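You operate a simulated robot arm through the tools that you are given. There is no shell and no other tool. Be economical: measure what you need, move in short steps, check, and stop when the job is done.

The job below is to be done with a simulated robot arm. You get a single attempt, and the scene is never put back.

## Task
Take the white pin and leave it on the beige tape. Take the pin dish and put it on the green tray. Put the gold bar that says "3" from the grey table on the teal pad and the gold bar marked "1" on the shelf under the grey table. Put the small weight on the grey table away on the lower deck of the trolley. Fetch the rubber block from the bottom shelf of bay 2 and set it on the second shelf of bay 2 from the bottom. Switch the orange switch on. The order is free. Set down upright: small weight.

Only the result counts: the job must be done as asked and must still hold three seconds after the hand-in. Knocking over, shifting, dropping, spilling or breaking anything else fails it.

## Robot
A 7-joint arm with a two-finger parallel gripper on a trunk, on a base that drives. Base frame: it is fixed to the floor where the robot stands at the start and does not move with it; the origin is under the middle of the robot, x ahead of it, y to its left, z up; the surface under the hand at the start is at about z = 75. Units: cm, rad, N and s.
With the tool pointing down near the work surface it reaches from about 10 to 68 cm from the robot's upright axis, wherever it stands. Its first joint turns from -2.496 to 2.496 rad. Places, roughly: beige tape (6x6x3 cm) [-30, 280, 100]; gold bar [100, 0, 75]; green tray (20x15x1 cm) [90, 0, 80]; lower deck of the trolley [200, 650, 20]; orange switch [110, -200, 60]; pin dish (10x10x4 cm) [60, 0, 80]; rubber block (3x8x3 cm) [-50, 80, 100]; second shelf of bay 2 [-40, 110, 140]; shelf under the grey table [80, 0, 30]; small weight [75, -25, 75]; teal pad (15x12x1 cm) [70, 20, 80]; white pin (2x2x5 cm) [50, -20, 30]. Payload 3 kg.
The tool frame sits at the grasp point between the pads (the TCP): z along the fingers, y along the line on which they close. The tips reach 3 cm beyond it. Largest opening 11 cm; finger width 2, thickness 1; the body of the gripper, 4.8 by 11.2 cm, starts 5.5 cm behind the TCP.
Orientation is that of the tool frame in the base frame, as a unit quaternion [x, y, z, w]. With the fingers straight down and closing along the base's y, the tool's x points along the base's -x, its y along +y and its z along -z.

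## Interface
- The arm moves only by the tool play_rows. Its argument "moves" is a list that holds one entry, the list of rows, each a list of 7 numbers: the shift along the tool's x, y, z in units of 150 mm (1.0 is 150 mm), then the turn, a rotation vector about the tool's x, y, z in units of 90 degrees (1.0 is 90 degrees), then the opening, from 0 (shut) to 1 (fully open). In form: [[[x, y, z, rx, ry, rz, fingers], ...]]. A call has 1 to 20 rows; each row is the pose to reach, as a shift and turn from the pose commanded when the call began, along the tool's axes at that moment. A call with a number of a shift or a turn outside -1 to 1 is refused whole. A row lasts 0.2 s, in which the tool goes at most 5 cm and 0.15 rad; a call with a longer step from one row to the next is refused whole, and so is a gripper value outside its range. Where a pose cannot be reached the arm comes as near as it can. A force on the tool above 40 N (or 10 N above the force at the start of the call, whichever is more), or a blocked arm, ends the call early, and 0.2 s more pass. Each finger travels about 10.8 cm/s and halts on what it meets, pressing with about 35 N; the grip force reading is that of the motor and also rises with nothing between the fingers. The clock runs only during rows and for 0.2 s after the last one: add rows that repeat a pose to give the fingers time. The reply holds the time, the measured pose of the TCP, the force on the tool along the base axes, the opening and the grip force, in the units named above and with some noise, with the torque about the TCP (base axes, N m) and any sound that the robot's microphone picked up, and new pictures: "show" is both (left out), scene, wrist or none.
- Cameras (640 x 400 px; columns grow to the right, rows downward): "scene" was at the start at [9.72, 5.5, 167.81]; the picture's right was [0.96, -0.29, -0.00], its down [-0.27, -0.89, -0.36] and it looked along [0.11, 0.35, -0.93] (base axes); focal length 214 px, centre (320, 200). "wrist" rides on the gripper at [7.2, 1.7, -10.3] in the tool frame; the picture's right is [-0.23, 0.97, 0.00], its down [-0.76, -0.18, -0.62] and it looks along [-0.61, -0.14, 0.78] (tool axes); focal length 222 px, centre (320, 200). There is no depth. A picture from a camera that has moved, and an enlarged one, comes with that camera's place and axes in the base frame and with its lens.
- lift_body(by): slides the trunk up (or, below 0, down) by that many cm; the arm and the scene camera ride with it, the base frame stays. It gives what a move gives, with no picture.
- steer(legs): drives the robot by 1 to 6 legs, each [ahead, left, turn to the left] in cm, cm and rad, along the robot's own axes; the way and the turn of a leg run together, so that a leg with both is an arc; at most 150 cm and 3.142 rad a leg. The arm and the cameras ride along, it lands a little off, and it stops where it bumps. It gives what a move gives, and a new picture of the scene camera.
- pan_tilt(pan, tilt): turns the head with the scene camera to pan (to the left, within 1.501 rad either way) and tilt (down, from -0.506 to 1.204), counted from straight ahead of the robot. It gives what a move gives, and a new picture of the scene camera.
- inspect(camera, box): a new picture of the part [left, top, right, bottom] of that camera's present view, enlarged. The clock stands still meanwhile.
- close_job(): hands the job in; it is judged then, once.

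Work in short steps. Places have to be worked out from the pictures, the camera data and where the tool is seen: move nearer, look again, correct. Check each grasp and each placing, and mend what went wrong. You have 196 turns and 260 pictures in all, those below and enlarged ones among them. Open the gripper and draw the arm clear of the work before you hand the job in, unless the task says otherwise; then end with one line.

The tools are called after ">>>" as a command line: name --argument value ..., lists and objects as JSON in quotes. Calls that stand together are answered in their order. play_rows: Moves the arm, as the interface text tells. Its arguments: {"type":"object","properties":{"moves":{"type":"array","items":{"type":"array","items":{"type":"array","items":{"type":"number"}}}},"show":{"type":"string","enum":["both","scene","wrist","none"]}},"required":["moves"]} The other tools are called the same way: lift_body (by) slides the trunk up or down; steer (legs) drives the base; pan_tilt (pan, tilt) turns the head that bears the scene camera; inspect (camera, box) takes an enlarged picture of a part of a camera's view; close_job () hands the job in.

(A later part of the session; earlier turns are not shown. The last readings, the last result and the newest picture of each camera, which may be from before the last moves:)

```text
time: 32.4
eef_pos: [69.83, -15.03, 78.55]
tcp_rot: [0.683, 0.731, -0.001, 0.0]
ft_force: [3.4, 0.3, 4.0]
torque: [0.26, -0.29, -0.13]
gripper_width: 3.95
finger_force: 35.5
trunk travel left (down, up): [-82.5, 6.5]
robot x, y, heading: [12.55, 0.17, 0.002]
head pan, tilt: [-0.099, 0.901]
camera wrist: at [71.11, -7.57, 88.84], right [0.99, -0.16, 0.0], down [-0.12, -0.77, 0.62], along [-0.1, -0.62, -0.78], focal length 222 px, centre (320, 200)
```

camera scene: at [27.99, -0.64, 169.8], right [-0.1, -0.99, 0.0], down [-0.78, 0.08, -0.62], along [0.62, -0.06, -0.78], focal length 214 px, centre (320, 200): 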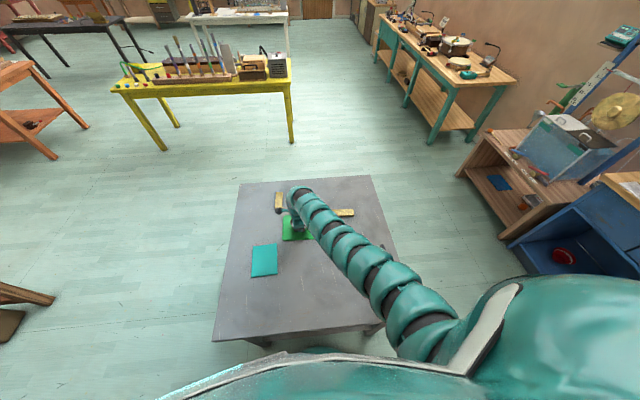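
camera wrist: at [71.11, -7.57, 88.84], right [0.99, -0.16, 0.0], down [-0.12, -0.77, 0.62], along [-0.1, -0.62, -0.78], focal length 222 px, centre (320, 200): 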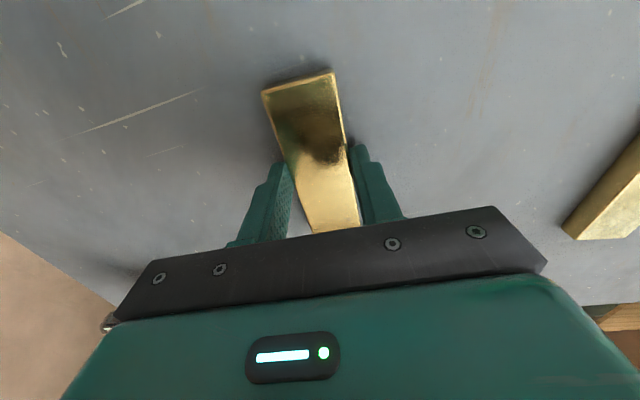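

Gripped (3.95 cm). Lift, move it up-left, and then tilt the tool so the scene camera can see the underside.

>>> play_rows --moves '[[[0, 0, -0.2, 0, 0, 0, 0.2], [0.1, 0, -0.4, 0, 0, 0, 0.2], [0.3, 0, -0.6, 0, 0, 0, 0.2], [0.5, 0, -0.8, 0, 0, 0, 0.2], [0.75, 0, -1, 0, 0, 0, 0.2], [1, 0, -1, 0, 0, 0, 0.2]]]' --show "none"

>>> play_rows --moves '[[[0.15, -0.15, -0.15, 0, 0, 0, 0.2], [0.3, -0.3, -0.3, 0, 0, 0, 0.2], [0.45, -0.45, -0.45, 0, 0, 0, 0.2], [0.6, -0.6, -0.6, 0, 0, 0, 0.2], [0.75, -0.75, -0.75, 0, 0, 0, 0.2], [0.9, -0.9, -0.9, 0, 0, 0, 0.2], [1, -1, -1, 0, 0, 0, 0.2]]]' --show "none"

>>> play_rows --moves '[[[0, 0, 0, 0, -0.09, 0, 0.2], [0, 0, 0, 0, -0.18, 0, 0.2], [0, 0, 0, 0, -0.27, 0, 0.2], [0, 0, 0, 0, -0.36, 0, 0.2], [0, 0, 0, 0, -0.45, 0, 0.2], [0, 0, 0, 0, -0.54, 0, 0.2], [0, 0, 0, 0, -0.63, 0, 0.2], [0, 0, 0, 0, -0.72, 0, 0.2], [0, 0, 0, 0, -0.81, 0, 0.2], [0, 0, 0, 0, -0.9, 0, 0.2], [0, 0, 0, 0, -0.99, 0, 0.2]]]' --show "scene"

```text
time: 33.8
eef_pos: [68.85, 0.03, 93.5]
tcp_rot: [0.683, 0.731, -0.001, 0.0]
ft_force: [0.9, 0.2, -5.8]
torque: [0.03, 0.01, 0.01]
gripper_width: 3.95
finger_force: 34.7
trunk travel left (down, up): [-82.5, 6.5]
robot x, y, heading: [12.64, -0.05, 0.005]
head pan, tilt: [-0.099, 0.901]
```

```text
time: 35.4
eef_pos: [61.02, 6.84, 100.65]
tcp_rot: [0.682, 0.731, -0.001, 0.0]
ft_force: [-0.4, 1.1, -6.7]
torque: [0.03, 0.0, 0.0]
gripper_width: 3.95
finger_force: 35.0
out of reach, approached as far as the arm can: row 4, 5, 6, 7
trunk travel left (down, up): [-82.5, 6.5]
robot x, y, heading: [12.32, 0.03, 0.0]
head pan, tilt: [-0.099, 0.901]
```

```text
time: 37.8
eef_pos: [58.15, -6.51, 87.88]
tcp_rot: [0.413, 0.637, -0.413, 0.503]
ft_force: [5.3, -0.2, -3.2]
torque: [0.27, 0.11, -0.17]
gripper_width: 3.99
finger_force: 35.3
out of reach, approached as far as the arm can: row 3, 4, 5, 6, 7, 8, 9, 10, 11
trunk travel left (down, up): [-82.5, 6.5]
robot x, y, heading: [12.45, -0.15, -0.0]
head pan, tilt: [-0.099, 0.901]
camera scene: at [27.96, -0.58, 169.82], right [-0.1, -0.99, 0.0], down [-0.78, 0.08, -0.62], along [0.62, -0.06, -0.78], focal length 214 px, centre (320, 200)
```

scene: 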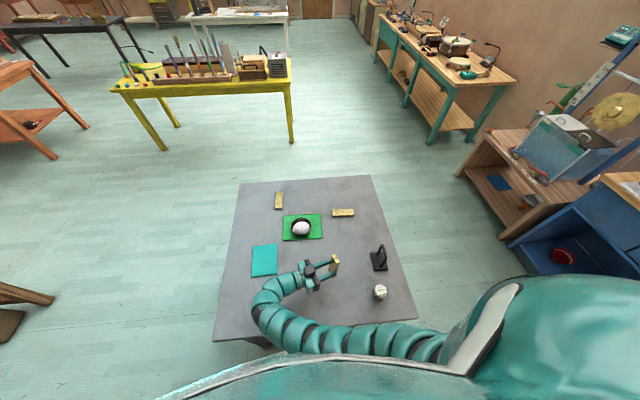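

The bar now has its former −y end facing up. Zoom on it.

>>> inspect --camera "scene" --box '[300, 240, 360, 290]'

>>> inspect --camera "wrist" --box '[0, 0, 640, 400]'

```text
8.00 times, centred on (330, 265) of scene
camera zoom: at [27.96, -0.58, 169.82], right [-0.1, -0.99, 0.0], down [-0.78, 0.08, -0.62], along [0.62, -0.06, -0.78], focal length 1716 px, centre (240, -320)
```

zoom: 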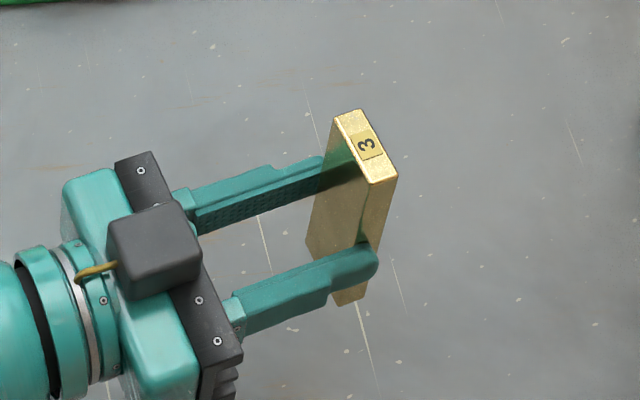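

```text
1.00 times, centred on (320, 200) of wrist (not enlarged: the box is as wide or as high as the picture)
camera zoom: at [55.6, 4.59, 82.09], right [0.95, 0.28, 0.12], down [-0.24, 0.45, 0.86], along [0.19, -0.85, 0.49], focal length 222 px, centre (320, 200)
```

zoom: 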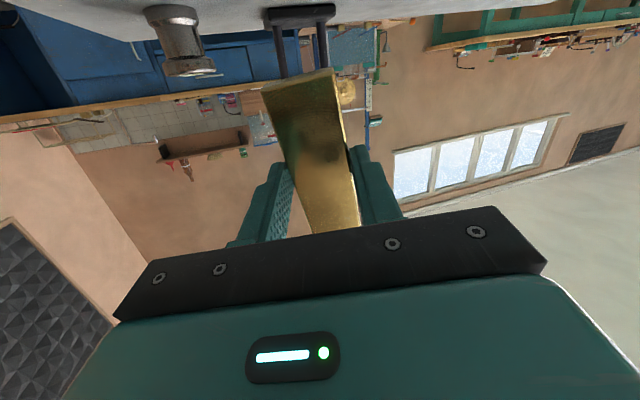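

It reads "3". So this bar goes to the teal pad. Untilt the tool, rising and moving left a bit.

>>> play_rows --moves '[[[0, 0, 0, 0, 0.09, 0, 0.2], [0, 0, 0, 0, 0.18, 0, 0.2], [0, 0, 0, 0, 0.27, 0, 0.2], [0, 0, 0, 0, 0.36, 0, 0.2], [0, 0, 0, 0, 0.45, 0, 0.2], [0, 0, 0, 0, 0.54, 0, 0.2], [0, 0, 0, 0, 0.63, 0, 0.2], [0, 0, 0, 0, 0.72, 0, 0.2], [0, 0, 0, 0, 0.81, 0, 0.2], [0, 0, 0, 0, 0.9, 0, 0.2]]]' --show "wrist"

```text
time: 40.0
eef_pos: [57.7, -6.44, 87.4]
tcp_rot: [0.582, 0.811, -0.045, -0.033]
ft_force: [0.1, 0.5, -6.6]
torque: [0.01, 0.01, 0.03]
gripper_width: 3.99
finger_force: 34.8
trunk travel left (down, up): [-82.5, 6.5]
robot x, y, heading: [12.66, 0.1, 0.001]
head pan, tilt: [-0.099, 0.901]
camera wrist: at [58.07, 1.4, 97.46], right [0.99, 0.09, -0.11], down [0.14, -0.76, 0.64], along [-0.02, -0.65, -0.76], focal length 222 px, centre (320, 200)
```

wrist: 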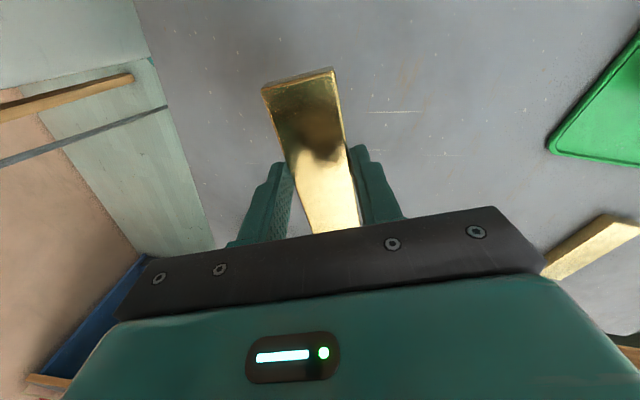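

Small residual tilt (~6°) to fix; move toward the pad, correct tilt, then yaw.

>>> play_rows --moves '[[[0.16, 0.14, -0.06, -0.03, 0, 0, 0.2], [0.32, 0.28, -0.12, -0.071, 0, 0, 0.2], [0.5, 0.42, -0.2, -0.071, 0, 0, 0.2], [0.66, 0.56, -0.2, -0.071, 0, 0, 0.2], [0.82, 0.69, -0.2, -0.071, 0, 0, 0.2]]]' --show "none"

>>> play_rows --moves '[[[0, 0, 0, 0, 0, -0.09, 0.2], [0, 0, 0, 0, 0, -0.18, 0.2], [0, 0, 0, 0, 0, -0.27, 0.2], [0, 0, 0, 0, 0, -0.36, 0.2], [0, 0, 0, 0, 0, -0.45, 0.2], [0, 0, 0, 0, 0, -0.54, 0.2], [0, 0, 0, 0, 0, -0.63, 0.2], [0, 0, 0, 0, 0, -0.72, 0.2], [0, 0, 0, 0, 0, -0.79, 0.2]]]' --show "both"

```text
time: 41.2
eef_pos: [63.84, 8.78, 89.12]
tcp_rot: [0.585, 0.811, -0.002, 0.001]
ft_force: [-0.2, 0.3, -6.6]
torque: [-0.02, 0.01, 0.0]
gripper_width: 3.98
finger_force: 34.8
trunk travel left (down, up): [-82.5, 6.5]
robot x, y, heading: [12.35, 0.11, 0.003]
head pan, tilt: [-0.099, 0.901]
```

```text
time: 43.2
eef_pos: [63.8, 8.55, 89.28]
tcp_rot: [0.002, 1.0, -0.002, -0.001]
ft_force: [-0.2, -0.2, -6.2]
torque: [0.02, 0.03, 0.01]
gripper_width: 3.99
finger_force: 35.1
trunk travel left (down, up): [-82.5, 6.5]
robot x, y, heading: [12.44, 0.23, 0.001]
head pan, tilt: [-0.099, 0.901]
camera scene: at [28.05, -0.6, 169.79], right [-0.1, -0.99, 0.0], down [-0.78, 0.08, -0.62], along [0.62, -0.06, -0.78], focal length 214 px, centre (320, 200)
camera wrist: at [56.6, 10.43, 99.49], right [0.23, 0.97, 0.0], down [0.76, -0.18, 0.62], along [0.61, -0.15, -0.78], focal length 222 px, centre (320, 200)
```

scene: 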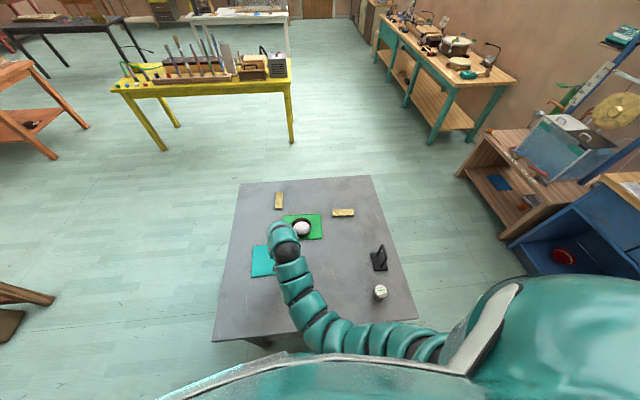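
wrist: 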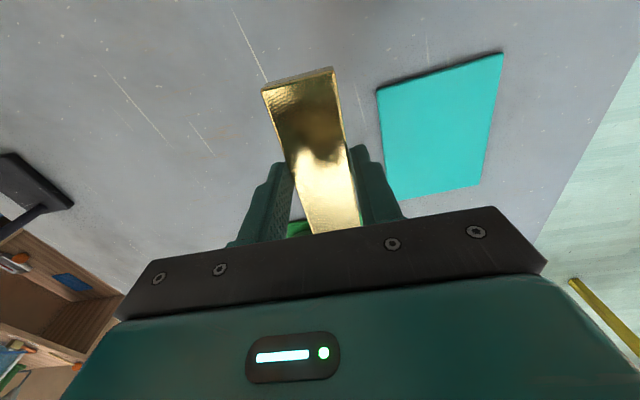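

Pad centre ≈(70.2,20.8). Move over it and descend to just above.

>>> play_rows --moves '[[[-0.11, 0.2, 0, 0, 0, 0, 0.2], [-0.22, 0.4, 0, 0, 0, 0, 0.2], [-0.33, 0.6, 0, 0, 0, 0, 0.2], [-0.427, 0.815, 0, 0, 0, 0, 0.2], [-0.427, 0.815, 0.25, 0, 0, 0, 0.2], [-0.427, 0.815, 0.5, 0, 0, 0, 0.2], [-0.427, 0.815, 0.5, 0, 0, 0, 0.2]]]' --show "wrist"

```text
time: 44.8
eef_pos: [70.45, 20.77, 81.77]
tcp_rot: [0.004, 1.0, -0.001, 0.0]
ft_force: [-0.3, -0.7, -6.7]
torque: [0.04, 0.01, -0.01]
gripper_width: 4.0
finger_force: 34.4
trunk travel left (down, up): [-82.5, 6.5]
robot x, y, heading: [12.59, 0.34, 0.005]
head pan, tilt: [-0.099, 0.901]
camera wrist: at [63.2, 22.49, 92.05], right [0.23, 0.97, 0.0], down [0.76, -0.18, 0.62], along [0.61, -0.15, -0.78], focal length 222 px, centre (320, 200)
```

wrist: 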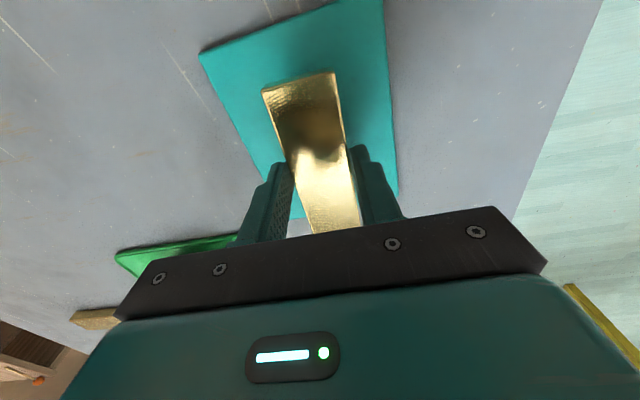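

Over the pad. Lower the last ~2.3 cm, watching the force.

>>> play_rows --moves '[[[0, 0, 0.06, 0, 0, 0, 0.2], [0, 0, 0.11, 0, 0, 0, 0.2], [0, 0, 0.14, 0, 0, 0, 0.2], [0, 0, 0.16, 0, 0, 0, 0.2], [0, 0, 0.16, 0, 0, 0, 0.2]]]' --show "none"

```text
time: 46.0
eef_pos: [69.54, 20.48, 79.85]
tcp_rot: [0.003, 1.0, -0.001, -0.001]
ft_force: [-0.1, -0.3, -6.4]
torque: [0.0, 0.03, -0.03]
gripper_width: 3.97
finger_force: 34.7
out of reach, approached as far as the arm can: row 2, 3, 4, 5
trunk travel left (down, up): [-82.5, 6.5]
robot x, y, heading: [12.67, -0.24, 0.001]
head pan, tilt: [-0.099, 0.901]
```

Arm limit at 79.85; use the trunk for the last bit.

>>> lift_body --by -0.5

```text
time: 46.5
eef_pos: [69.51, 20.41, 79.47]
tcp_rot: [0.003, 1.0, -0.001, -0.001]
ft_force: [-0.1, -1.6, 5.8]
torque: [0.18, 0.35, 0.02]
gripper_width: 3.95
finger_force: 35.1
trunk travel left (down, up): [-82.0, 7.0]
robot x, y, heading: [12.32, -0.09, 0.0]
head pan, tilt: [-0.099, 0.901]
```

Contact made. Open and rise.

>>> play_rows --moves '[[[0, 0, 0, 0, 0, 0, 0.45], [0, 0, 0, 0, 0, 0, 0.6], [0, 0, 0, 0, 0, 0, 0.6], [0, 0, -0.25, 0, 0, 0, 0.6], [0, 0, -0.5, 0, 0, 0, 0.6], [0, 0, -0.8, 0, 0, 0, 0.6], [0, 0, -1, 0, 0, 0, 0.6]]]' --show "wrist"

```text
time: 48.1
eef_pos: [69.41, 20.49, 94.49]
tcp_rot: [0.004, 1.0, -0.002, -0.001]
ft_force: [0.4, -0.4, 0.6]
torque: [-0.03, -0.01, -0.01]
gripper_width: 6.61
finger_force: 0.1
trunk travel left (down, up): [-82.0, 7.0]
robot x, y, heading: [12.58, 0.23, -0.003]
head pan, tilt: [-0.099, 0.901]
camera wrist: at [62.31, 22.29, 104.8], right [0.23, 0.97, 0.0], down [0.76, -0.18, 0.62], along [0.61, -0.15, -0.78], focal length 222 px, centre (320, 200)
```

wrist: 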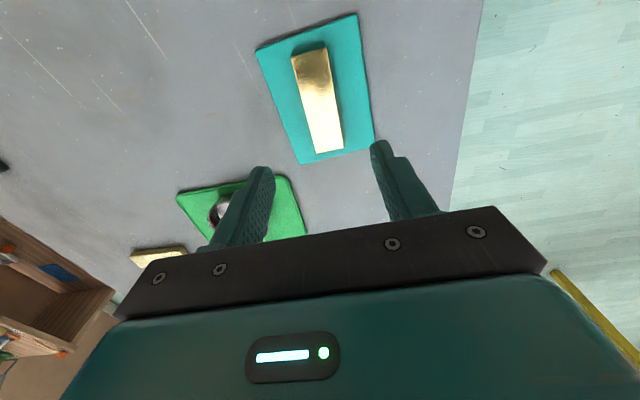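

Bar "3" lies on the pad. Now go round to the right side of the table: raise the trunk, back off, slide right, turn left, and come along the side.

>>> lift_body --by 6.5

>>> steer --legs '[[-15, 0, 0], [0, -105, 0], [0, 0, 1.571]]'

```text
time: 49.2
eef_pos: [69.52, 20.5, 100.88]
tcp_rot: [0.004, 1.0, -0.002, 0.001]
ft_force: [0.1, -0.2, 0.1]
torque: [-0.03, 0.0, 0.02]
gripper_width: 6.59
finger_force: 0.0
trunk travel left (down, up): [-88.5, 0.5]
robot x, y, heading: [12.13, -0.29, -0.0]
head pan, tilt: [-0.099, 0.901]
```

```text
time: 59.5
eef_pos: [-23.42, -49.8, 100.85]
tcp_rot: [0.708, -0.706, 0.001, -0.001]
ft_force: [0.3, -0.1, -0.5]
torque: [0.02, -0.02, -0.01]
gripper_width: 6.6
finger_force: 0.1
trunk travel left (down, up): [-88.5, 0.5]
robot x, y, heading: [-2.41, -106.55, 1.578]
head pan, tilt: [-0.099, 0.901]
camera scene: at [-1.72, -90.97, 175.8], right [1.0, -0.09, 0.0], down [-0.07, -0.78, -0.62], along [0.06, 0.62, -0.78], focal length 214 px, centre (320, 200)
```

scene: 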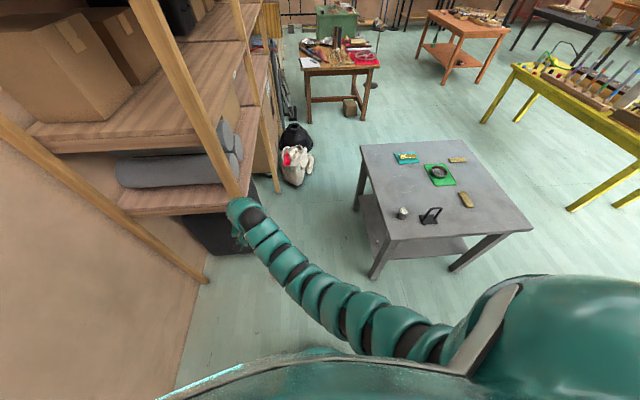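

Clear of the rack. Slide on to x≈90, then approach.

>>> steer --legs '[[0, -92, 0], [32, 0, 0]]'

>>> pan_tilt --pan 0.0 --tilt 0.9

>>> inspect --camera "scene" --box '[200, 100, 440, 250]'

```text
time: 66.0
eef_pos: [67.35, -17.2, 100.87]
tcp_rot: [-0.703, 0.711, -0.002, 0.0]
ft_force: [0.7, 0.0, -0.5]
torque: [-0.01, 0.02, 0.02]
gripper_width: 6.57
finger_force: 0.0
trunk travel left (down, up): [-88.5, 0.5]
robot x, y, heading: [87.37, -74.13, 1.564]
head pan, tilt: [-0.099, 0.901]
camera scene: at [88.57, -58.5, 175.79], right [0.99, -0.1, 0.0], down [-0.08, -0.78, -0.62], along [0.06, 0.62, -0.78], focal length 214 px, centre (320, 200)
```

scene: 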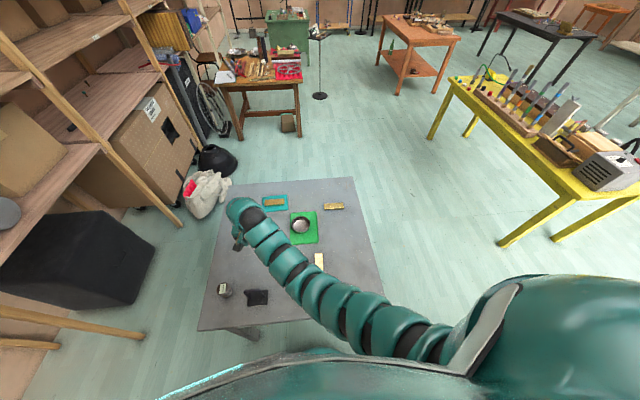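

```text
time: 66.6
eef_pos: [67.25, -17.11, 100.95]
tcp_rot: [-0.704, 0.711, -0.001, 0.002]
ft_force: [0.8, -0.5, 0.4]
torque: [-0.03, 0.01, -0.01]
gripper_width: 6.6
finger_force: 0.0
trunk travel left (down, up): [-88.5, 0.5]
robot x, y, heading: [87.55, -74.71, 1.566]
head pan, tilt: [0.0, 0.901]
camera scene: at [87.83, -58.6, 175.8], right [1.0, 0.0, 0.0], down [0.0, -0.78, -0.62], along [0.0, 0.62, -0.78], focal length 214 px, centre (320, 200)
```

scene: 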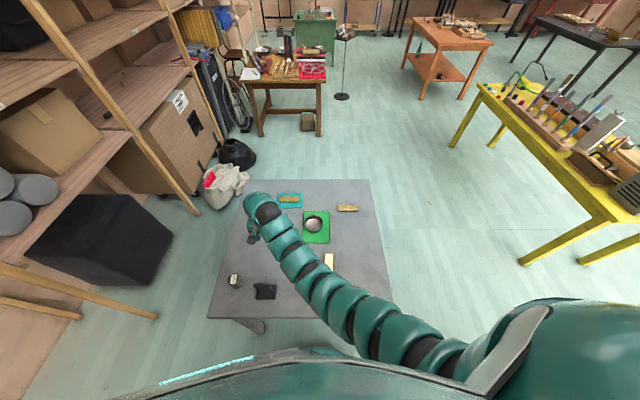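

```text
2.67 times, centred on (320, 175) of scene
camera zoom: at [87.83, -58.6, 175.8], right [1.0, 0.0, 0.0], down [0.0, -0.78, -0.62], along [0.0, 0.62, -0.78], focal length 572 px, centre (320, 267)
```

zoom: 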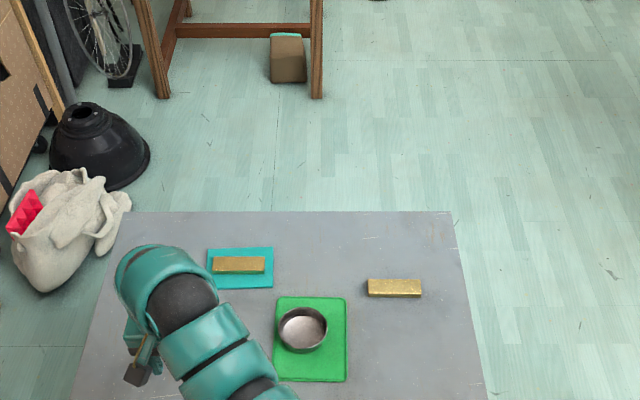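

Check bar B's facing end and bar A's long side.

>>> inspect --camera "scene" --box '[310, 245, 342, 277]'

>>> inspect --camera "wrist" --box '[0, 0, 640, 400]'

```text
12.50 times, centred on (326, 261) of scene
camera zoom: at [87.83, -58.6, 175.8], right [1.0, 0.0, 0.0], down [0.0, -0.78, -0.62], along [0.0, 0.62, -0.78], focal length 2681 px, centre (245, -562)
```

zoom: 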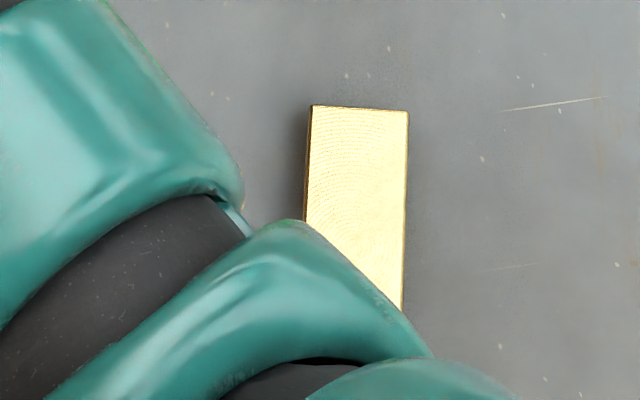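

```text
1.00 times, centred on (320, 200) of wrist (not enlarged: the box is as wide or as high as the picture)
camera zoom: at [65.68, -24.34, 111.26], right [-0.97, 0.24, 0.0], down [0.18, 0.76, 0.62], along [0.15, 0.61, -0.78], focal length 222 px, centre (320, 200)
```

zoom: 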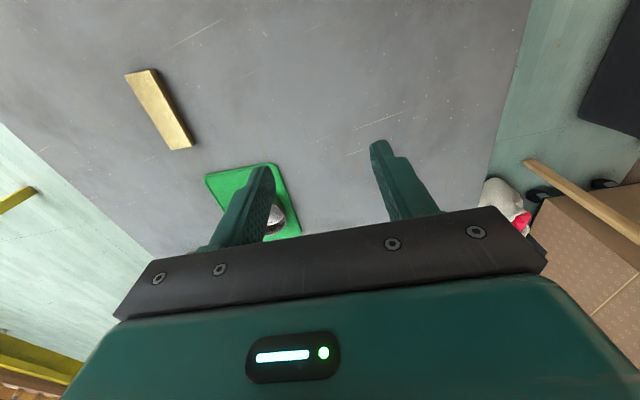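

Zoom on bar B through the wrist camera.

>>> inspect --camera "wrist" --box '[110, 55, 206, 115]'

```text
6.67 times, centred on (158, 85) of wrist
camera zoom: at [65.68, -24.34, 111.26], right [-0.97, 0.24, 0.0], down [0.18, 0.76, 0.62], along [0.15, 0.61, -0.78], focal length 1481 px, centre (1400, 967)
```

zoom: 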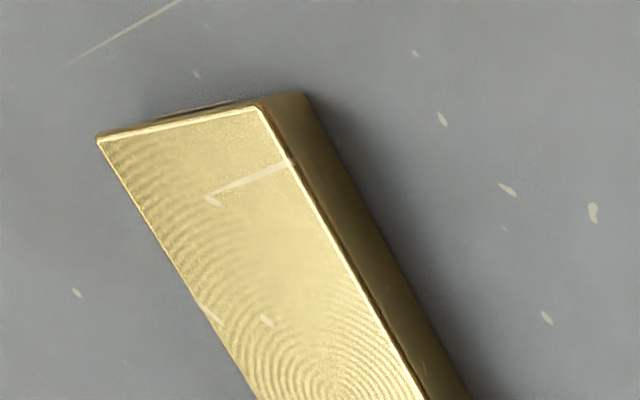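

The end face is seen edge-on. Move hand back and over toward x≈81 to see it.

>>> play_rows --moves '[[[0.15, -0.22, 0, 0, 0, 0, 0.6], [0.3, -0.45, 0, 0, 0, 0, 0.6], [0.45, -0.7, 0, 0, 0, 0, 0.6], [0.6, -0.95, 0, 0, 0, 0, 0.6]]]' --show "wrist"

```text
time: 67.6
eef_pos: [81.65, -26.59, 101.06]
tcp_rot: [-0.703, 0.711, -0.002, 0.001]
ft_force: [-0.7, 0.0, -0.1]
torque: [0.0, 0.02, 0.01]
gripper_width: 6.6
finger_force: 0.1
trunk travel left (down, up): [-88.5, 0.5]
robot x, y, heading: [87.68, -74.35, 1.566]
head pan, tilt: [0.0, 0.901]
camera wrist: at [79.86, -33.69, 111.31], right [-0.97, 0.24, 0.0], down [0.18, 0.76, 0.62], along [0.15, 0.61, -0.78], focal length 222 px, centre (320, 200)
```

wrist: 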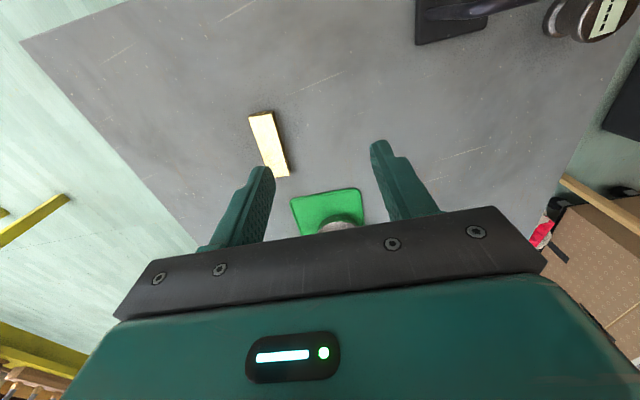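

>>> inspect --camera "wrist" --box '[240, 100, 290, 131]'

```text
12.80 times, centred on (265, 116) of wrist
camera zoom: at [79.86, -33.69, 111.31], right [-0.97, 0.24, 0.0], down [0.18, 0.76, 0.62], along [0.15, 0.61, -0.78], focal length 2843 px, centre (1024, 1282)
```

zoom: 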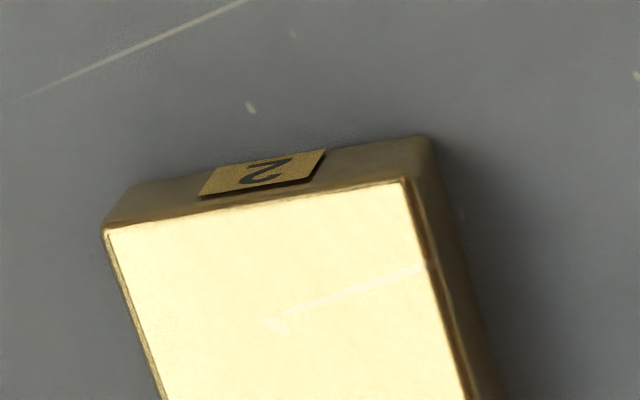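

This one is "2" (seen upside down), so bar A at ≈(103.5,15) is the "1". Now back off and look under the table: back 35 cm, lower the trunk 60 cm.

>>> steer --legs '[[-40, 0, 0]]'

>>> lift_body --by -70

>>> pan_tilt --pan 0.15 --tilt 0.5

```text
time: 70.1
eef_pos: [81.63, -65.89, 100.99]
tcp_rot: [-0.701, 0.713, -0.002, 0.001]
ft_force: [-0.1, -0.3, -0.4]
torque: [0.01, 0.0, -0.01]
gripper_width: 6.59
finger_force: 0.1
trunk travel left (down, up): [-88.5, 0.5]
robot x, y, heading: [87.37, -114.26, 1.558]
head pan, tilt: [0.0, 0.901]
camera scene: at [87.69, -98.26, 175.81], right [1.0, -0.01, 0.0], down [-0.01, -0.78, -0.62], along [0.01, 0.62, -0.78], focal length 214 px, centre (320, 200)
```

scene: 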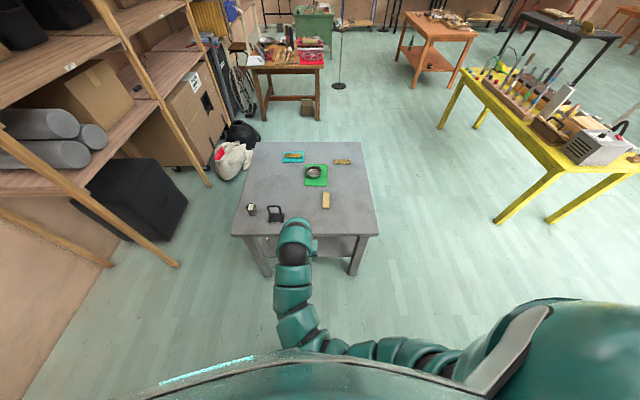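

```text
refused: -70 is not a number from -40 to 40
```

```text
time: 71.0
eef_pos: [81.61, -65.96, 101.05]
tcp_rot: [-0.702, 0.712, -0.001, 0.001]
ft_force: [-0.3, 0.1, 0.4]
torque: [0.01, -0.01, -0.03]
gripper_width: 6.6
finger_force: 0.0
trunk travel left (down, up): [-88.5, 0.5]
robot x, y, heading: [87.55, -113.89, 1.559]
head pan, tilt: [0.15, 0.499]
camera scene: at [86.35, -96.72, 179.18], right [0.99, 0.14, 0.0], down [0.07, -0.47, -0.88], along [-0.12, 0.87, -0.48], focal length 214 px, centre (320, 200)
```

scene: 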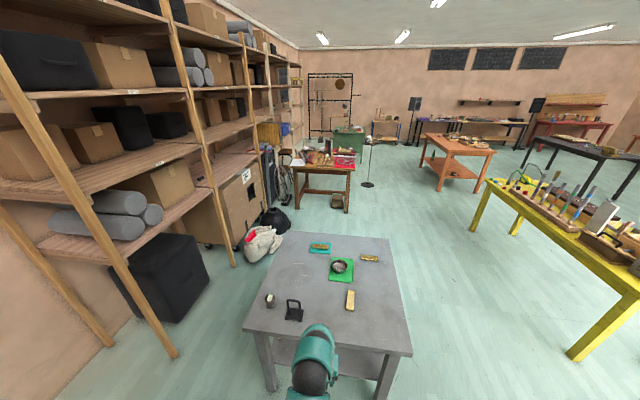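

Lower in two strokes.

>>> lift_body --by -40

>>> lift_body --by -25

>>> pan_tilt --pan 0.1 --tilt 0.45

>>> inspect --camera "wrist" --box '[0, 0, 640, 400]'

```text
time: 74.8
eef_pos: [81.62, -66.0, 61.01]
tcp_rot: [-0.702, 0.713, -0.001, 0.001]
ft_force: [-0.6, 0.7, -0.7]
torque: [-0.02, -0.03, -0.02]
gripper_width: 6.59
finger_force: 0.1
trunk travel left (down, up): [-48.5, 40.5]
robot x, y, heading: [87.45, -114.15, 1.561]
head pan, tilt: [0.15, 0.499]
```

```text
time: 77.4
eef_pos: [81.61, -66.04, 36.03]
tcp_rot: [-0.702, 0.712, -0.001, 0.001]
ft_force: [-0.1, -0.6, -1.1]
torque: [0.01, -0.01, 0.0]
gripper_width: 6.62
finger_force: 0.2
trunk travel left (down, up): [-23.5, 65.5]
robot x, y, heading: [87.42, -113.76, 1.562]
head pan, tilt: [0.15, 0.499]
```

```text
time: 78.0
eef_pos: [81.67, -66.0, 35.93]
tcp_rot: [-0.702, 0.712, -0.001, 0.001]
ft_force: [0.5, 0.1, 0.7]
torque: [-0.01, 0.02, -0.01]
gripper_width: 6.58
finger_force: 0.0
trunk travel left (down, up): [-23.5, 65.5]
robot x, y, heading: [87.42, -114.02, 1.556]
head pan, tilt: [0.099, 0.45]
camera scene: at [86.79, -96.56, 114.63], right [1.0, 0.09, 0.0], down [0.04, -0.43, -0.9], along [-0.08, 0.9, -0.44], focal length 214 px, centre (320, 200)
```

scene: 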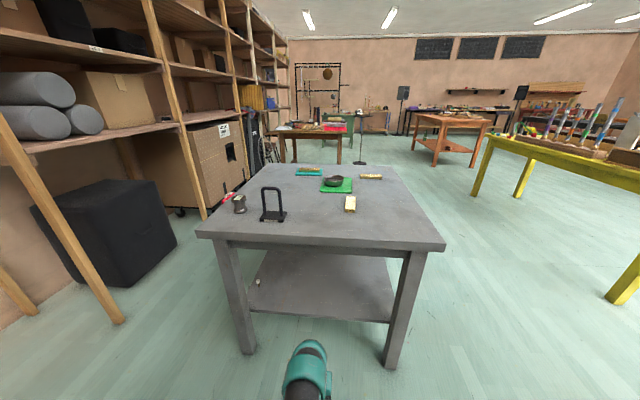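

```text
1.00 times, centred on (320, 200) of wrist (not enlarged: the box is as wide or as high as the picture)
camera zoom: at [79.85, -73.06, 46.28], right [-0.97, 0.24, 0.0], down [0.19, 0.76, 0.62], along [0.15, 0.6, -0.78], focal length 222 px, centre (320, 200)
```

zoom: 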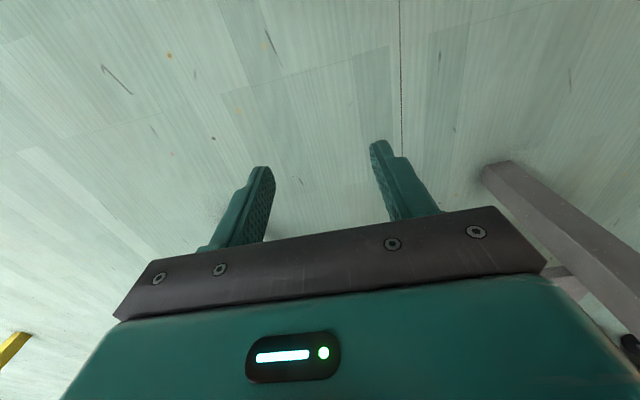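

The shelf and the white pin are visible. Zoom.

>>> inspect --camera "scene" --box '[200, 220, 440, 370]'

```text
2.67 times, centred on (320, 295) of scene
camera zoom: at [86.79, -96.56, 114.63], right [1.0, 0.09, 0.0], down [0.04, -0.43, -0.9], along [-0.08, 0.9, -0.44], focal length 572 px, centre (320, -53)
```

zoom: 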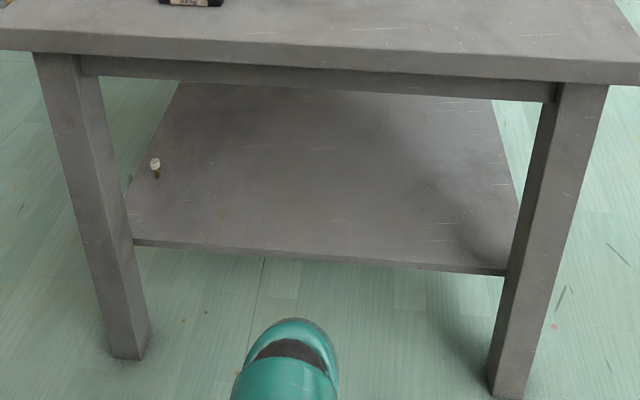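

Shelf top z≈29–30, pin at ≈(50,-22.5). Next bar "1": drive round to the far side of the table and face −x.

>>> steer --legs '[[0, -97, 0], [129, 0, 0], [0, 0, 1.575]]'

>>> lift_body --by 40

>>> lift_body --by 25

>>> pan_tilt --pan 0.0 --tilt 0.9

```text
time: 92.9
eef_pos: [138.83, 8.61, 35.91]
tcp_rot: [1.0, -0.02, 0.0, -0.002]
ft_force: [0.5, 0.0, -0.7]
torque: [-0.02, 0.0, 0.01]
gripper_width: 6.59
finger_force: 0.0
trunk travel left (down, up): [-23.5, 65.5]
robot x, y, heading: [187.09, 13.48, 3.105]
head pan, tilt: [0.099, 0.45]
camera scene: at [169.81, 13.08, 114.63], right [-0.07, 1.0, 0.0], down [0.43, 0.03, -0.9], along [-0.9, -0.06, -0.44], focal length 214 px, centre (320, 200)
```

scene: 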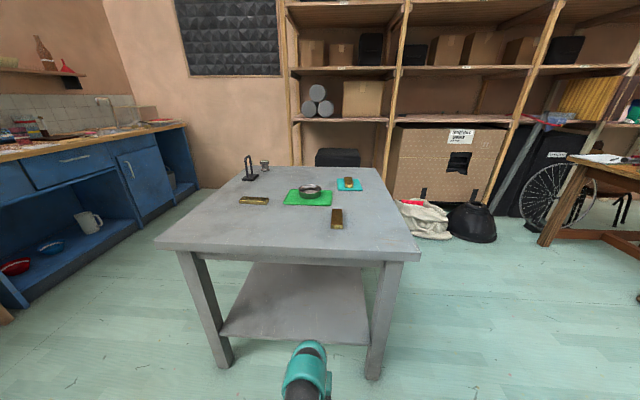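

```text
time: 96.8
eef_pos: [138.77, 8.62, 75.89]
tcp_rot: [1.0, -0.019, 0.0, -0.002]
ft_force: [-0.4, 1.0, 0.6]
torque: [-0.02, 0.0, 0.02]
gripper_width: 6.62
finger_force: 0.0
trunk travel left (down, up): [-63.5, 25.5]
robot x, y, heading: [186.61, 13.31, 3.104]
head pan, tilt: [0.099, 0.45]
```

```text
time: 99.3
eef_pos: [138.83, 8.57, 101.12]
tcp_rot: [1.0, -0.019, -0.001, -0.002]
ft_force: [-0.9, 0.7, 0.4]
torque: [-0.02, 0.0, 0.03]
gripper_width: 6.6
finger_force: 0.1
trunk travel left (down, up): [-88.5, 0.5]
robot x, y, heading: [186.83, 13.27, 3.106]
head pan, tilt: [0.099, 0.45]
```

```text
time: 100.2
eef_pos: [138.71, 8.59, 100.91]
tcp_rot: [1.0, -0.019, 0.0, -0.002]
ft_force: [0.1, -0.3, 0.5]
torque: [-0.03, 0.02, 0.0]
gripper_width: 6.59
finger_force: 0.1
trunk travel left (down, up): [-88.5, 0.5]
robot x, y, heading: [186.72, 13.27, 3.105]
head pan, tilt: [0.0, 0.901]
camera scene: at [171.43, 13.94, 175.8], right [0.03, 1.0, 0.0], down [0.78, -0.03, -0.62], along [-0.62, 0.02, -0.78], focal length 214 px, centre (320, 200)
```

scene: 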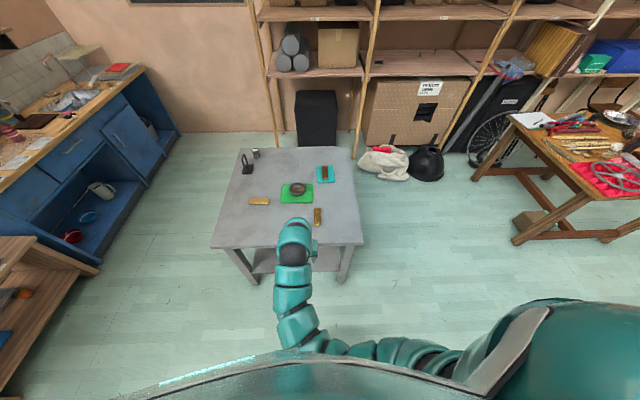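

Bar A at ≈(104.3,14.7), along x. Straighten the heading and come in to x≈162.

>>> steer --legs '[[0, 0, 0.036], [24, 0, 0]]'

>>> play_rows --moves '[[[0, -0.25, 0, 0, 0, 0, 0.6], [0, -0.5, 0, 0, 0, 0, 0.6]]]' --show "wrist"

```text
time: 102.4
eef_pos: [114.9, 6.77, 100.89]
tcp_rot: [1.0, -0.002, 0.001, -0.002]
ft_force: [-0.9, -0.4, 0.8]
torque: [0.01, 0.0, 0.01]
gripper_width: 6.59
finger_force: 0.0
trunk travel left (down, up): [-88.5, 0.5]
robot x, y, heading: [162.87, 13.05, -3.142]
head pan, tilt: [0.0, 0.901]
camera scene: at [147.15, 13.31, 175.78], right [0.0, 1.0, 0.0], down [0.78, 0.0, -0.62], along [-0.62, 0.0, -0.78], focal length 214 px, centre (320, 200)
```

scene: 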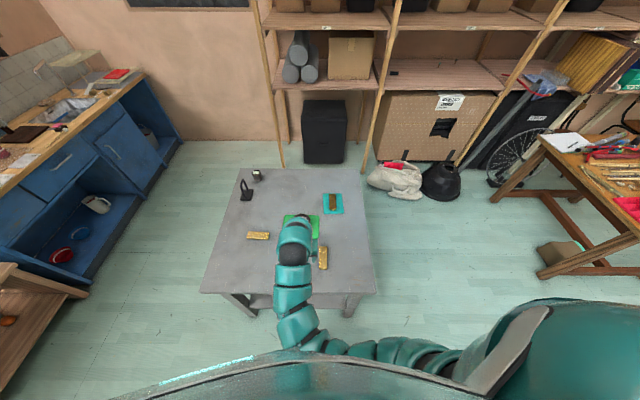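

```text
time: 103.0
eef_pos: [115.05, 14.05, 101.07]
tcp_rot: [1.0, -0.001, 0.002, -0.001]
ft_force: [-0.7, -0.9, -0.1]
torque: [0.02, -0.01, 0.05]
gripper_width: 6.61
finger_force: 0.0
trunk travel left (down, up): [-88.5, 0.5]
robot x, y, heading: [163.27, 12.94, -3.136]
head pan, tilt: [0.0, 0.901]
camera wrist: at [122.34, 12.47, 111.45], right [-0.23, -0.97, 0.0], down [-0.76, 0.18, 0.62], along [-0.61, 0.14, -0.78], focal length 222 px, centre (320, 200)
```

wrist: 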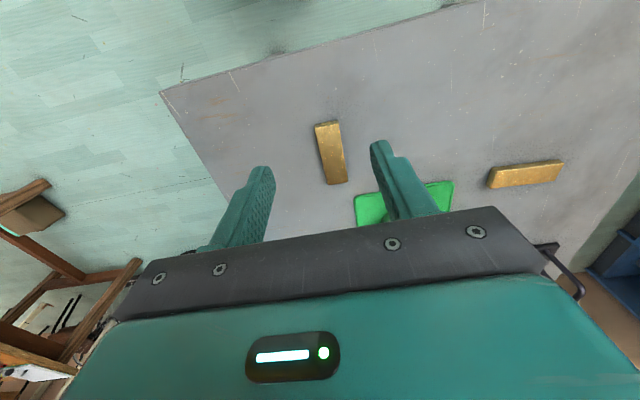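

>>> inspect --camera "wrist" --box '[300, 110, 364, 150]'

```text
10.00 times, centred on (332, 130) of wrist
camera zoom: at [122.34, 12.47, 111.45], right [-0.23, -0.97, 0.0], down [-0.76, 0.18, 0.62], along [-0.61, 0.14, -0.78], focal length 2221 px, centre (200, 900)
```

zoom: 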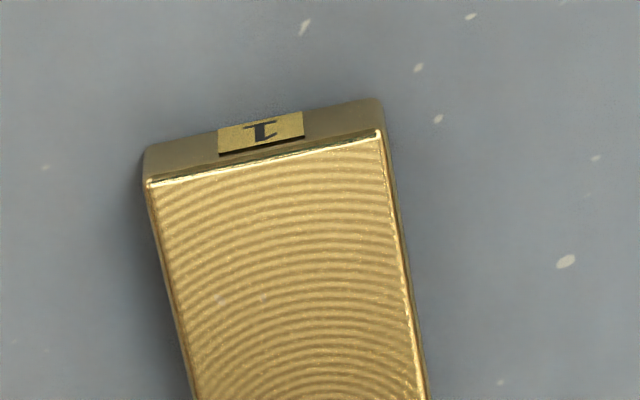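

It reads "1". Tilt the tool 45° (fingers forward-down), so that the same grasp can serve under the table.

>>> play_rows --moves '[[[0, 0, 0, 0, -0.09, 0, 0.6], [0, 0, 0, 0, -0.18, 0, 0.6], [0, 0, 0, 0, -0.27, 0, 0.6], [0, 0, 0, 0, -0.36, 0, 0.6], [0, 0, 0, 0, -0.45, 0, 0.6], [0, 0, 0, 0, -0.5, 0, 0.6], [0, 0, 0, 0, -0.5, 0, 0.6]]]' --show "wrist"

```text
time: 104.6
eef_pos: [115.02, 14.2, 100.92]
tcp_rot: [0.924, -0.001, -0.382, -0.002]
ft_force: [0.1, 0.0, 0.4]
torque: [-0.02, 0.02, -0.01]
gripper_width: 6.58
finger_force: 0.0
trunk travel left (down, up): [-88.5, 0.5]
robot x, y, heading: [162.79, 13.25, -3.138]
head pan, tilt: [0.0, 0.901]
camera wrist: at [127.48, 12.6, 103.11], right [-0.16, -0.97, 0.16], down [-0.1, 0.18, 0.98], along [-0.98, 0.14, -0.12], focal length 222 px, centre (320, 200)
```

wrist: 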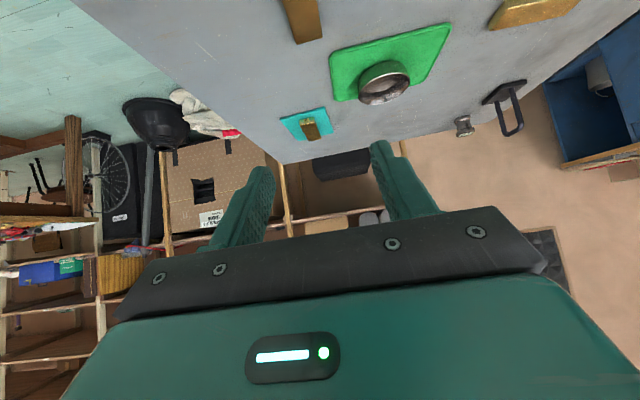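

Tilted fully. Bring the TCP toward the bar: first to z≈90.

>>> play_rows --moves '[[[0.03, 0, 0.31, 0, 0, 0, 0.6], [0.06, -0.01, 0.62, 0, 0, 0, 0.6], [0.094, -0.02, 0.943, 0, 0, 0, 0.6], [0.094, -0.02, 0.943, 0, 0, 0, 0.6]]]' --show "wrist"

```text
time: 105.6
eef_pos: [105.76, 14.74, 90.03]
tcp_rot: [0.924, -0.001, -0.382, -0.001]
ft_force: [0.1, 0.1, 0.4]
torque: [0.01, 0.01, -0.02]
gripper_width: 6.58
finger_force: 0.0
trunk travel left (down, up): [-88.5, 0.5]
robot x, y, heading: [162.82, 13.05, -3.14]
head pan, tilt: [0.0, 0.901]
camera wrist: at [118.29, 13.07, 92.07], right [-0.16, -0.97, 0.16], down [-0.1, 0.18, 0.98], along [-0.98, 0.14, -0.12], focal length 222 px, centre (320, 200)
```

wrist: 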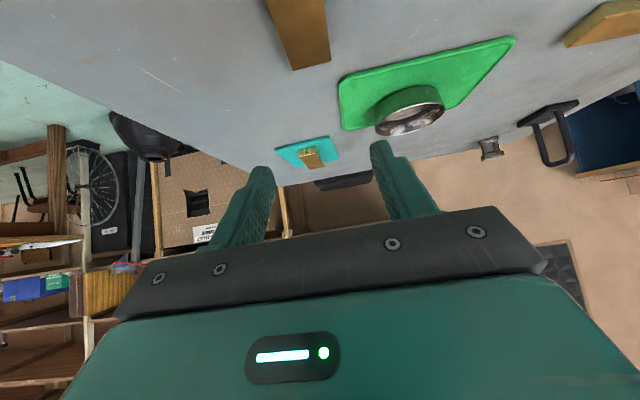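

Lateral alignment good (bar y≈14.6). Descend and close.

>>> play_rows --moves '[[[0.18, 0.007, 0.187, 0, 0, 0, 0.6], [0.36, 0.007, 0.374, 0, 0, 0, 0.6], [0.48, 0.007, 0.5, 0, 0, 0, 0.6], [0.542, 0.007, 0.561, 0, 0, 0, 0.6], [0.542, 0.007, 0.561, 0, 0, 0, 0.6]]]' --show "wrist"

```text
time: 106.8
eef_pos: [105.83, 14.63, 78.18]
tcp_rot: [0.924, -0.001, -0.382, -0.002]
ft_force: [-0.3, -0.2, 0.1]
torque: [0.0, -0.01, -0.01]
gripper_width: 6.56
finger_force: 0.0
trunk travel left (down, up): [-88.5, 0.5]
robot x, y, heading: [163.07, 13.0, -3.141]
head pan, tilt: [0.0, 0.901]
camera wrist: at [118.21, 12.98, 80.37], right [-0.16, -0.97, 0.16], down [-0.1, 0.18, 0.98], along [-0.98, 0.14, -0.12], focal length 222 px, centre (320, 200)
```

wrist: 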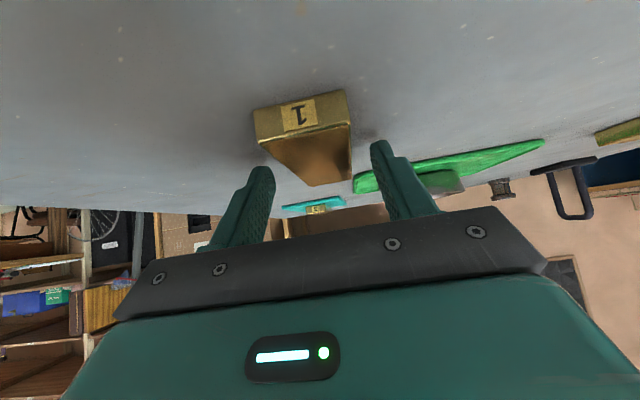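

Close and lift.

>>> play_rows --moves '[[[0, 0, 0, 0, 0, 0, 0.45], [0, 0, 0, 0, 0, 0, 0.3], [0, 0, 0, 0, 0, 0, 0.2], [0, 0, 0, 0, 0, 0, 0.2], [0, 0, 0, 0, 0, 0, 0.2]]]' --show "none"

>>> play_rows --moves '[[[-0.1, 0, -0.1, 0, 0, 0, 0.2], [-0.25, 0, -0.25, 0, 0, 0, 0.2], [-0.45, 0, -0.45, 0, 0, 0, 0.2], [-0.566, 0, -0.566, 0, 0, 0, 0.2], [-0.566, 0, -0.566, 0, 0, 0, 0.2]]]' --show "wrist"

```text
time: 108.0
eef_pos: [105.76, 14.68, 78.21]
tcp_rot: [0.924, -0.001, -0.383, -0.002]
ft_force: [0.3, -1.2, 0.3]
torque: [-0.2, -0.06, -0.01]
gripper_width: 3.97
finger_force: 34.6
trunk travel left (down, up): [-88.5, 0.5]
robot x, y, heading: [162.51, 13.23, -3.136]
head pan, tilt: [0.0, 0.901]
```

```text
time: 109.2
eef_pos: [105.92, 14.47, 90.37]
tcp_rot: [0.924, 0.0, -0.382, -0.002]
ft_force: [0.2, -0.1, -6.0]
torque: [-0.01, -0.12, -0.04]
gripper_width: 3.98
finger_force: 35.1
trunk travel left (down, up): [-88.5, 0.5]
robot x, y, heading: [163.12, 13.0, -3.138]
head pan, tilt: [0.0, 0.901]
camera wrist: at [118.37, 12.77, 92.54], right [-0.16, -0.97, 0.16], down [-0.1, 0.18, 0.98], along [-0.98, 0.14, -0.12], focal length 222 px, centre (320, 200)
```

wrist: 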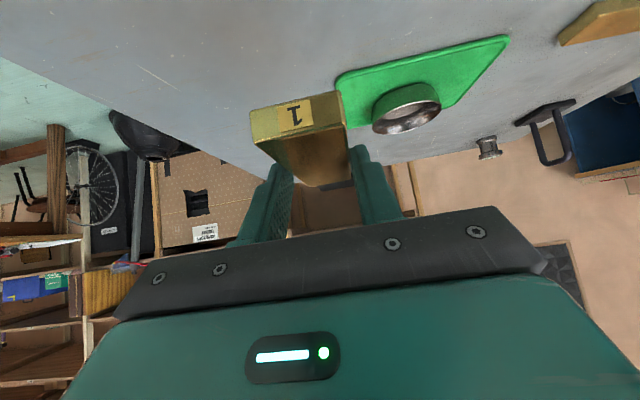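

Bar held level. Back off 35 cm, lower to shelf height and look.

>>> steer --legs '[[-35, 0, 0]]'

>>> lift_body --by -40

>>> lift_body --by -11

>>> pan_tilt --pan 0.0 --tilt 0.5

>>> inspect --camera "wrist" --box '[0, 0, 640, 400]'

```text
time: 111.5
eef_pos: [141.01, 14.69, 90.43]
tcp_rot: [0.924, -0.002, -0.383, -0.002]
ft_force: [-0.3, -0.6, -5.6]
torque: [0.02, -0.08, 0.02]
gripper_width: 3.94
finger_force: 35.1
trunk travel left (down, up): [-88.5, 0.5]
robot x, y, heading: [197.91, 12.82, 3.137]
head pan, tilt: [0.0, 0.901]
camera scene: at [182.45, 13.42, 175.8], right [0.0, 1.0, 0.0], down [0.78, 0.0, -0.62], along [-0.62, 0.0, -0.78], focal length 214 px, centre (320, 200)
```

scene: 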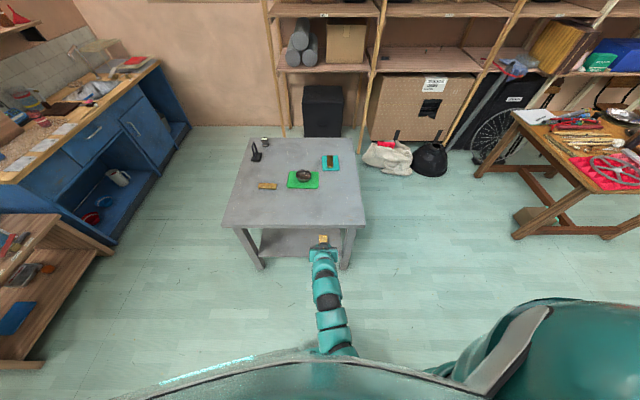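

```text
time: 115.3
eef_pos: [141.06, 14.68, 50.22]
tcp_rot: [0.924, -0.002, -0.382, -0.003]
ft_force: [0.6, -0.8, -5.9]
torque: [0.02, -0.07, 0.0]
gripper_width: 3.96
finger_force: 35.0
trunk travel left (down, up): [-48.5, 40.5]
robot x, y, heading: [197.94, 13.1, 3.136]
head pan, tilt: [0.0, 0.901]
```

```text
time: 116.7
eef_pos: [141.02, 14.86, 39.39]
tcp_rot: [0.924, -0.002, -0.382, -0.002]
ft_force: [0.3, -0.6, -6.2]
torque: [0.01, -0.09, -0.01]
gripper_width: 3.96
finger_force: 35.0
trunk travel left (down, up): [-37.5, 51.5]
robot x, y, heading: [197.82, 13.35, 3.14]
head pan, tilt: [0.0, 0.901]
```

```text
time: 117.6
eef_pos: [141.01, 14.75, 39.34]
tcp_rot: [0.924, -0.002, -0.383, -0.003]
ft_force: [-0.4, -0.8, -6.7]
torque: [-0.03, -0.12, 0.0]
gripper_width: 3.95
finger_force: 35.3
trunk travel left (down, up): [-37.5, 51.5]
robot x, y, heading: [197.83, 13.02, 3.141]
head pan, tilt: [0.0, 0.499]
camera scene: at [180.82, 13.42, 128.17], right [0.0, 1.0, 0.0], down [0.48, 0.0, -0.88], along [-0.88, 0.0, -0.48], focal length 214 px, centre (320, 200)
```

scene: 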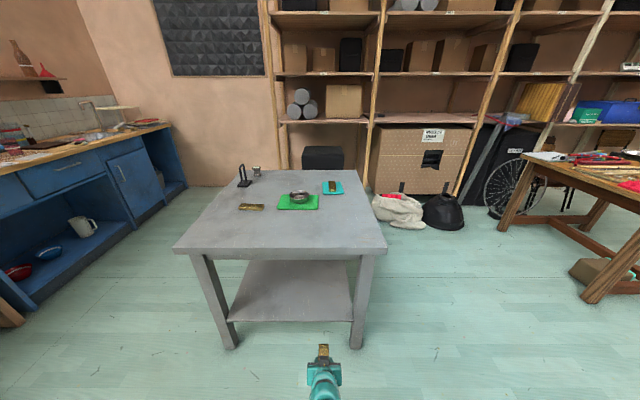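

```text
1.00 times, centred on (320, 200) of wrist (not enlarged: the box is as wide or as high as the picture)
camera zoom: at [153.51, 13.01, 41.52], right [-0.17, -0.97, 0.16], down [-0.1, 0.18, 0.98], along [-0.98, 0.15, -0.12], focal length 222 px, centre (320, 200)
```

zoom: 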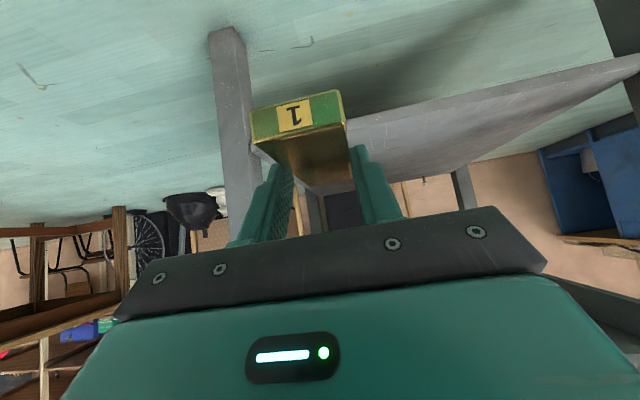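

Zoom to measure the shelf edge height accurately.

>>> inspect --camera "scene" --box '[190, 230, 400, 360]'

```text
3.05 times, centred on (295, 295) of scene
camera zoom: at [180.82, 13.42, 128.17], right [0.0, 1.0, 0.0], down [0.48, 0.0, -0.88], along [-0.88, 0.0, -0.48], focal length 654 px, centre (396, -90)
```

zoom: 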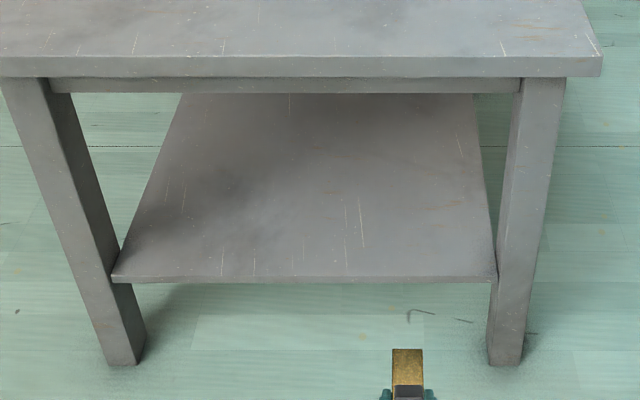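

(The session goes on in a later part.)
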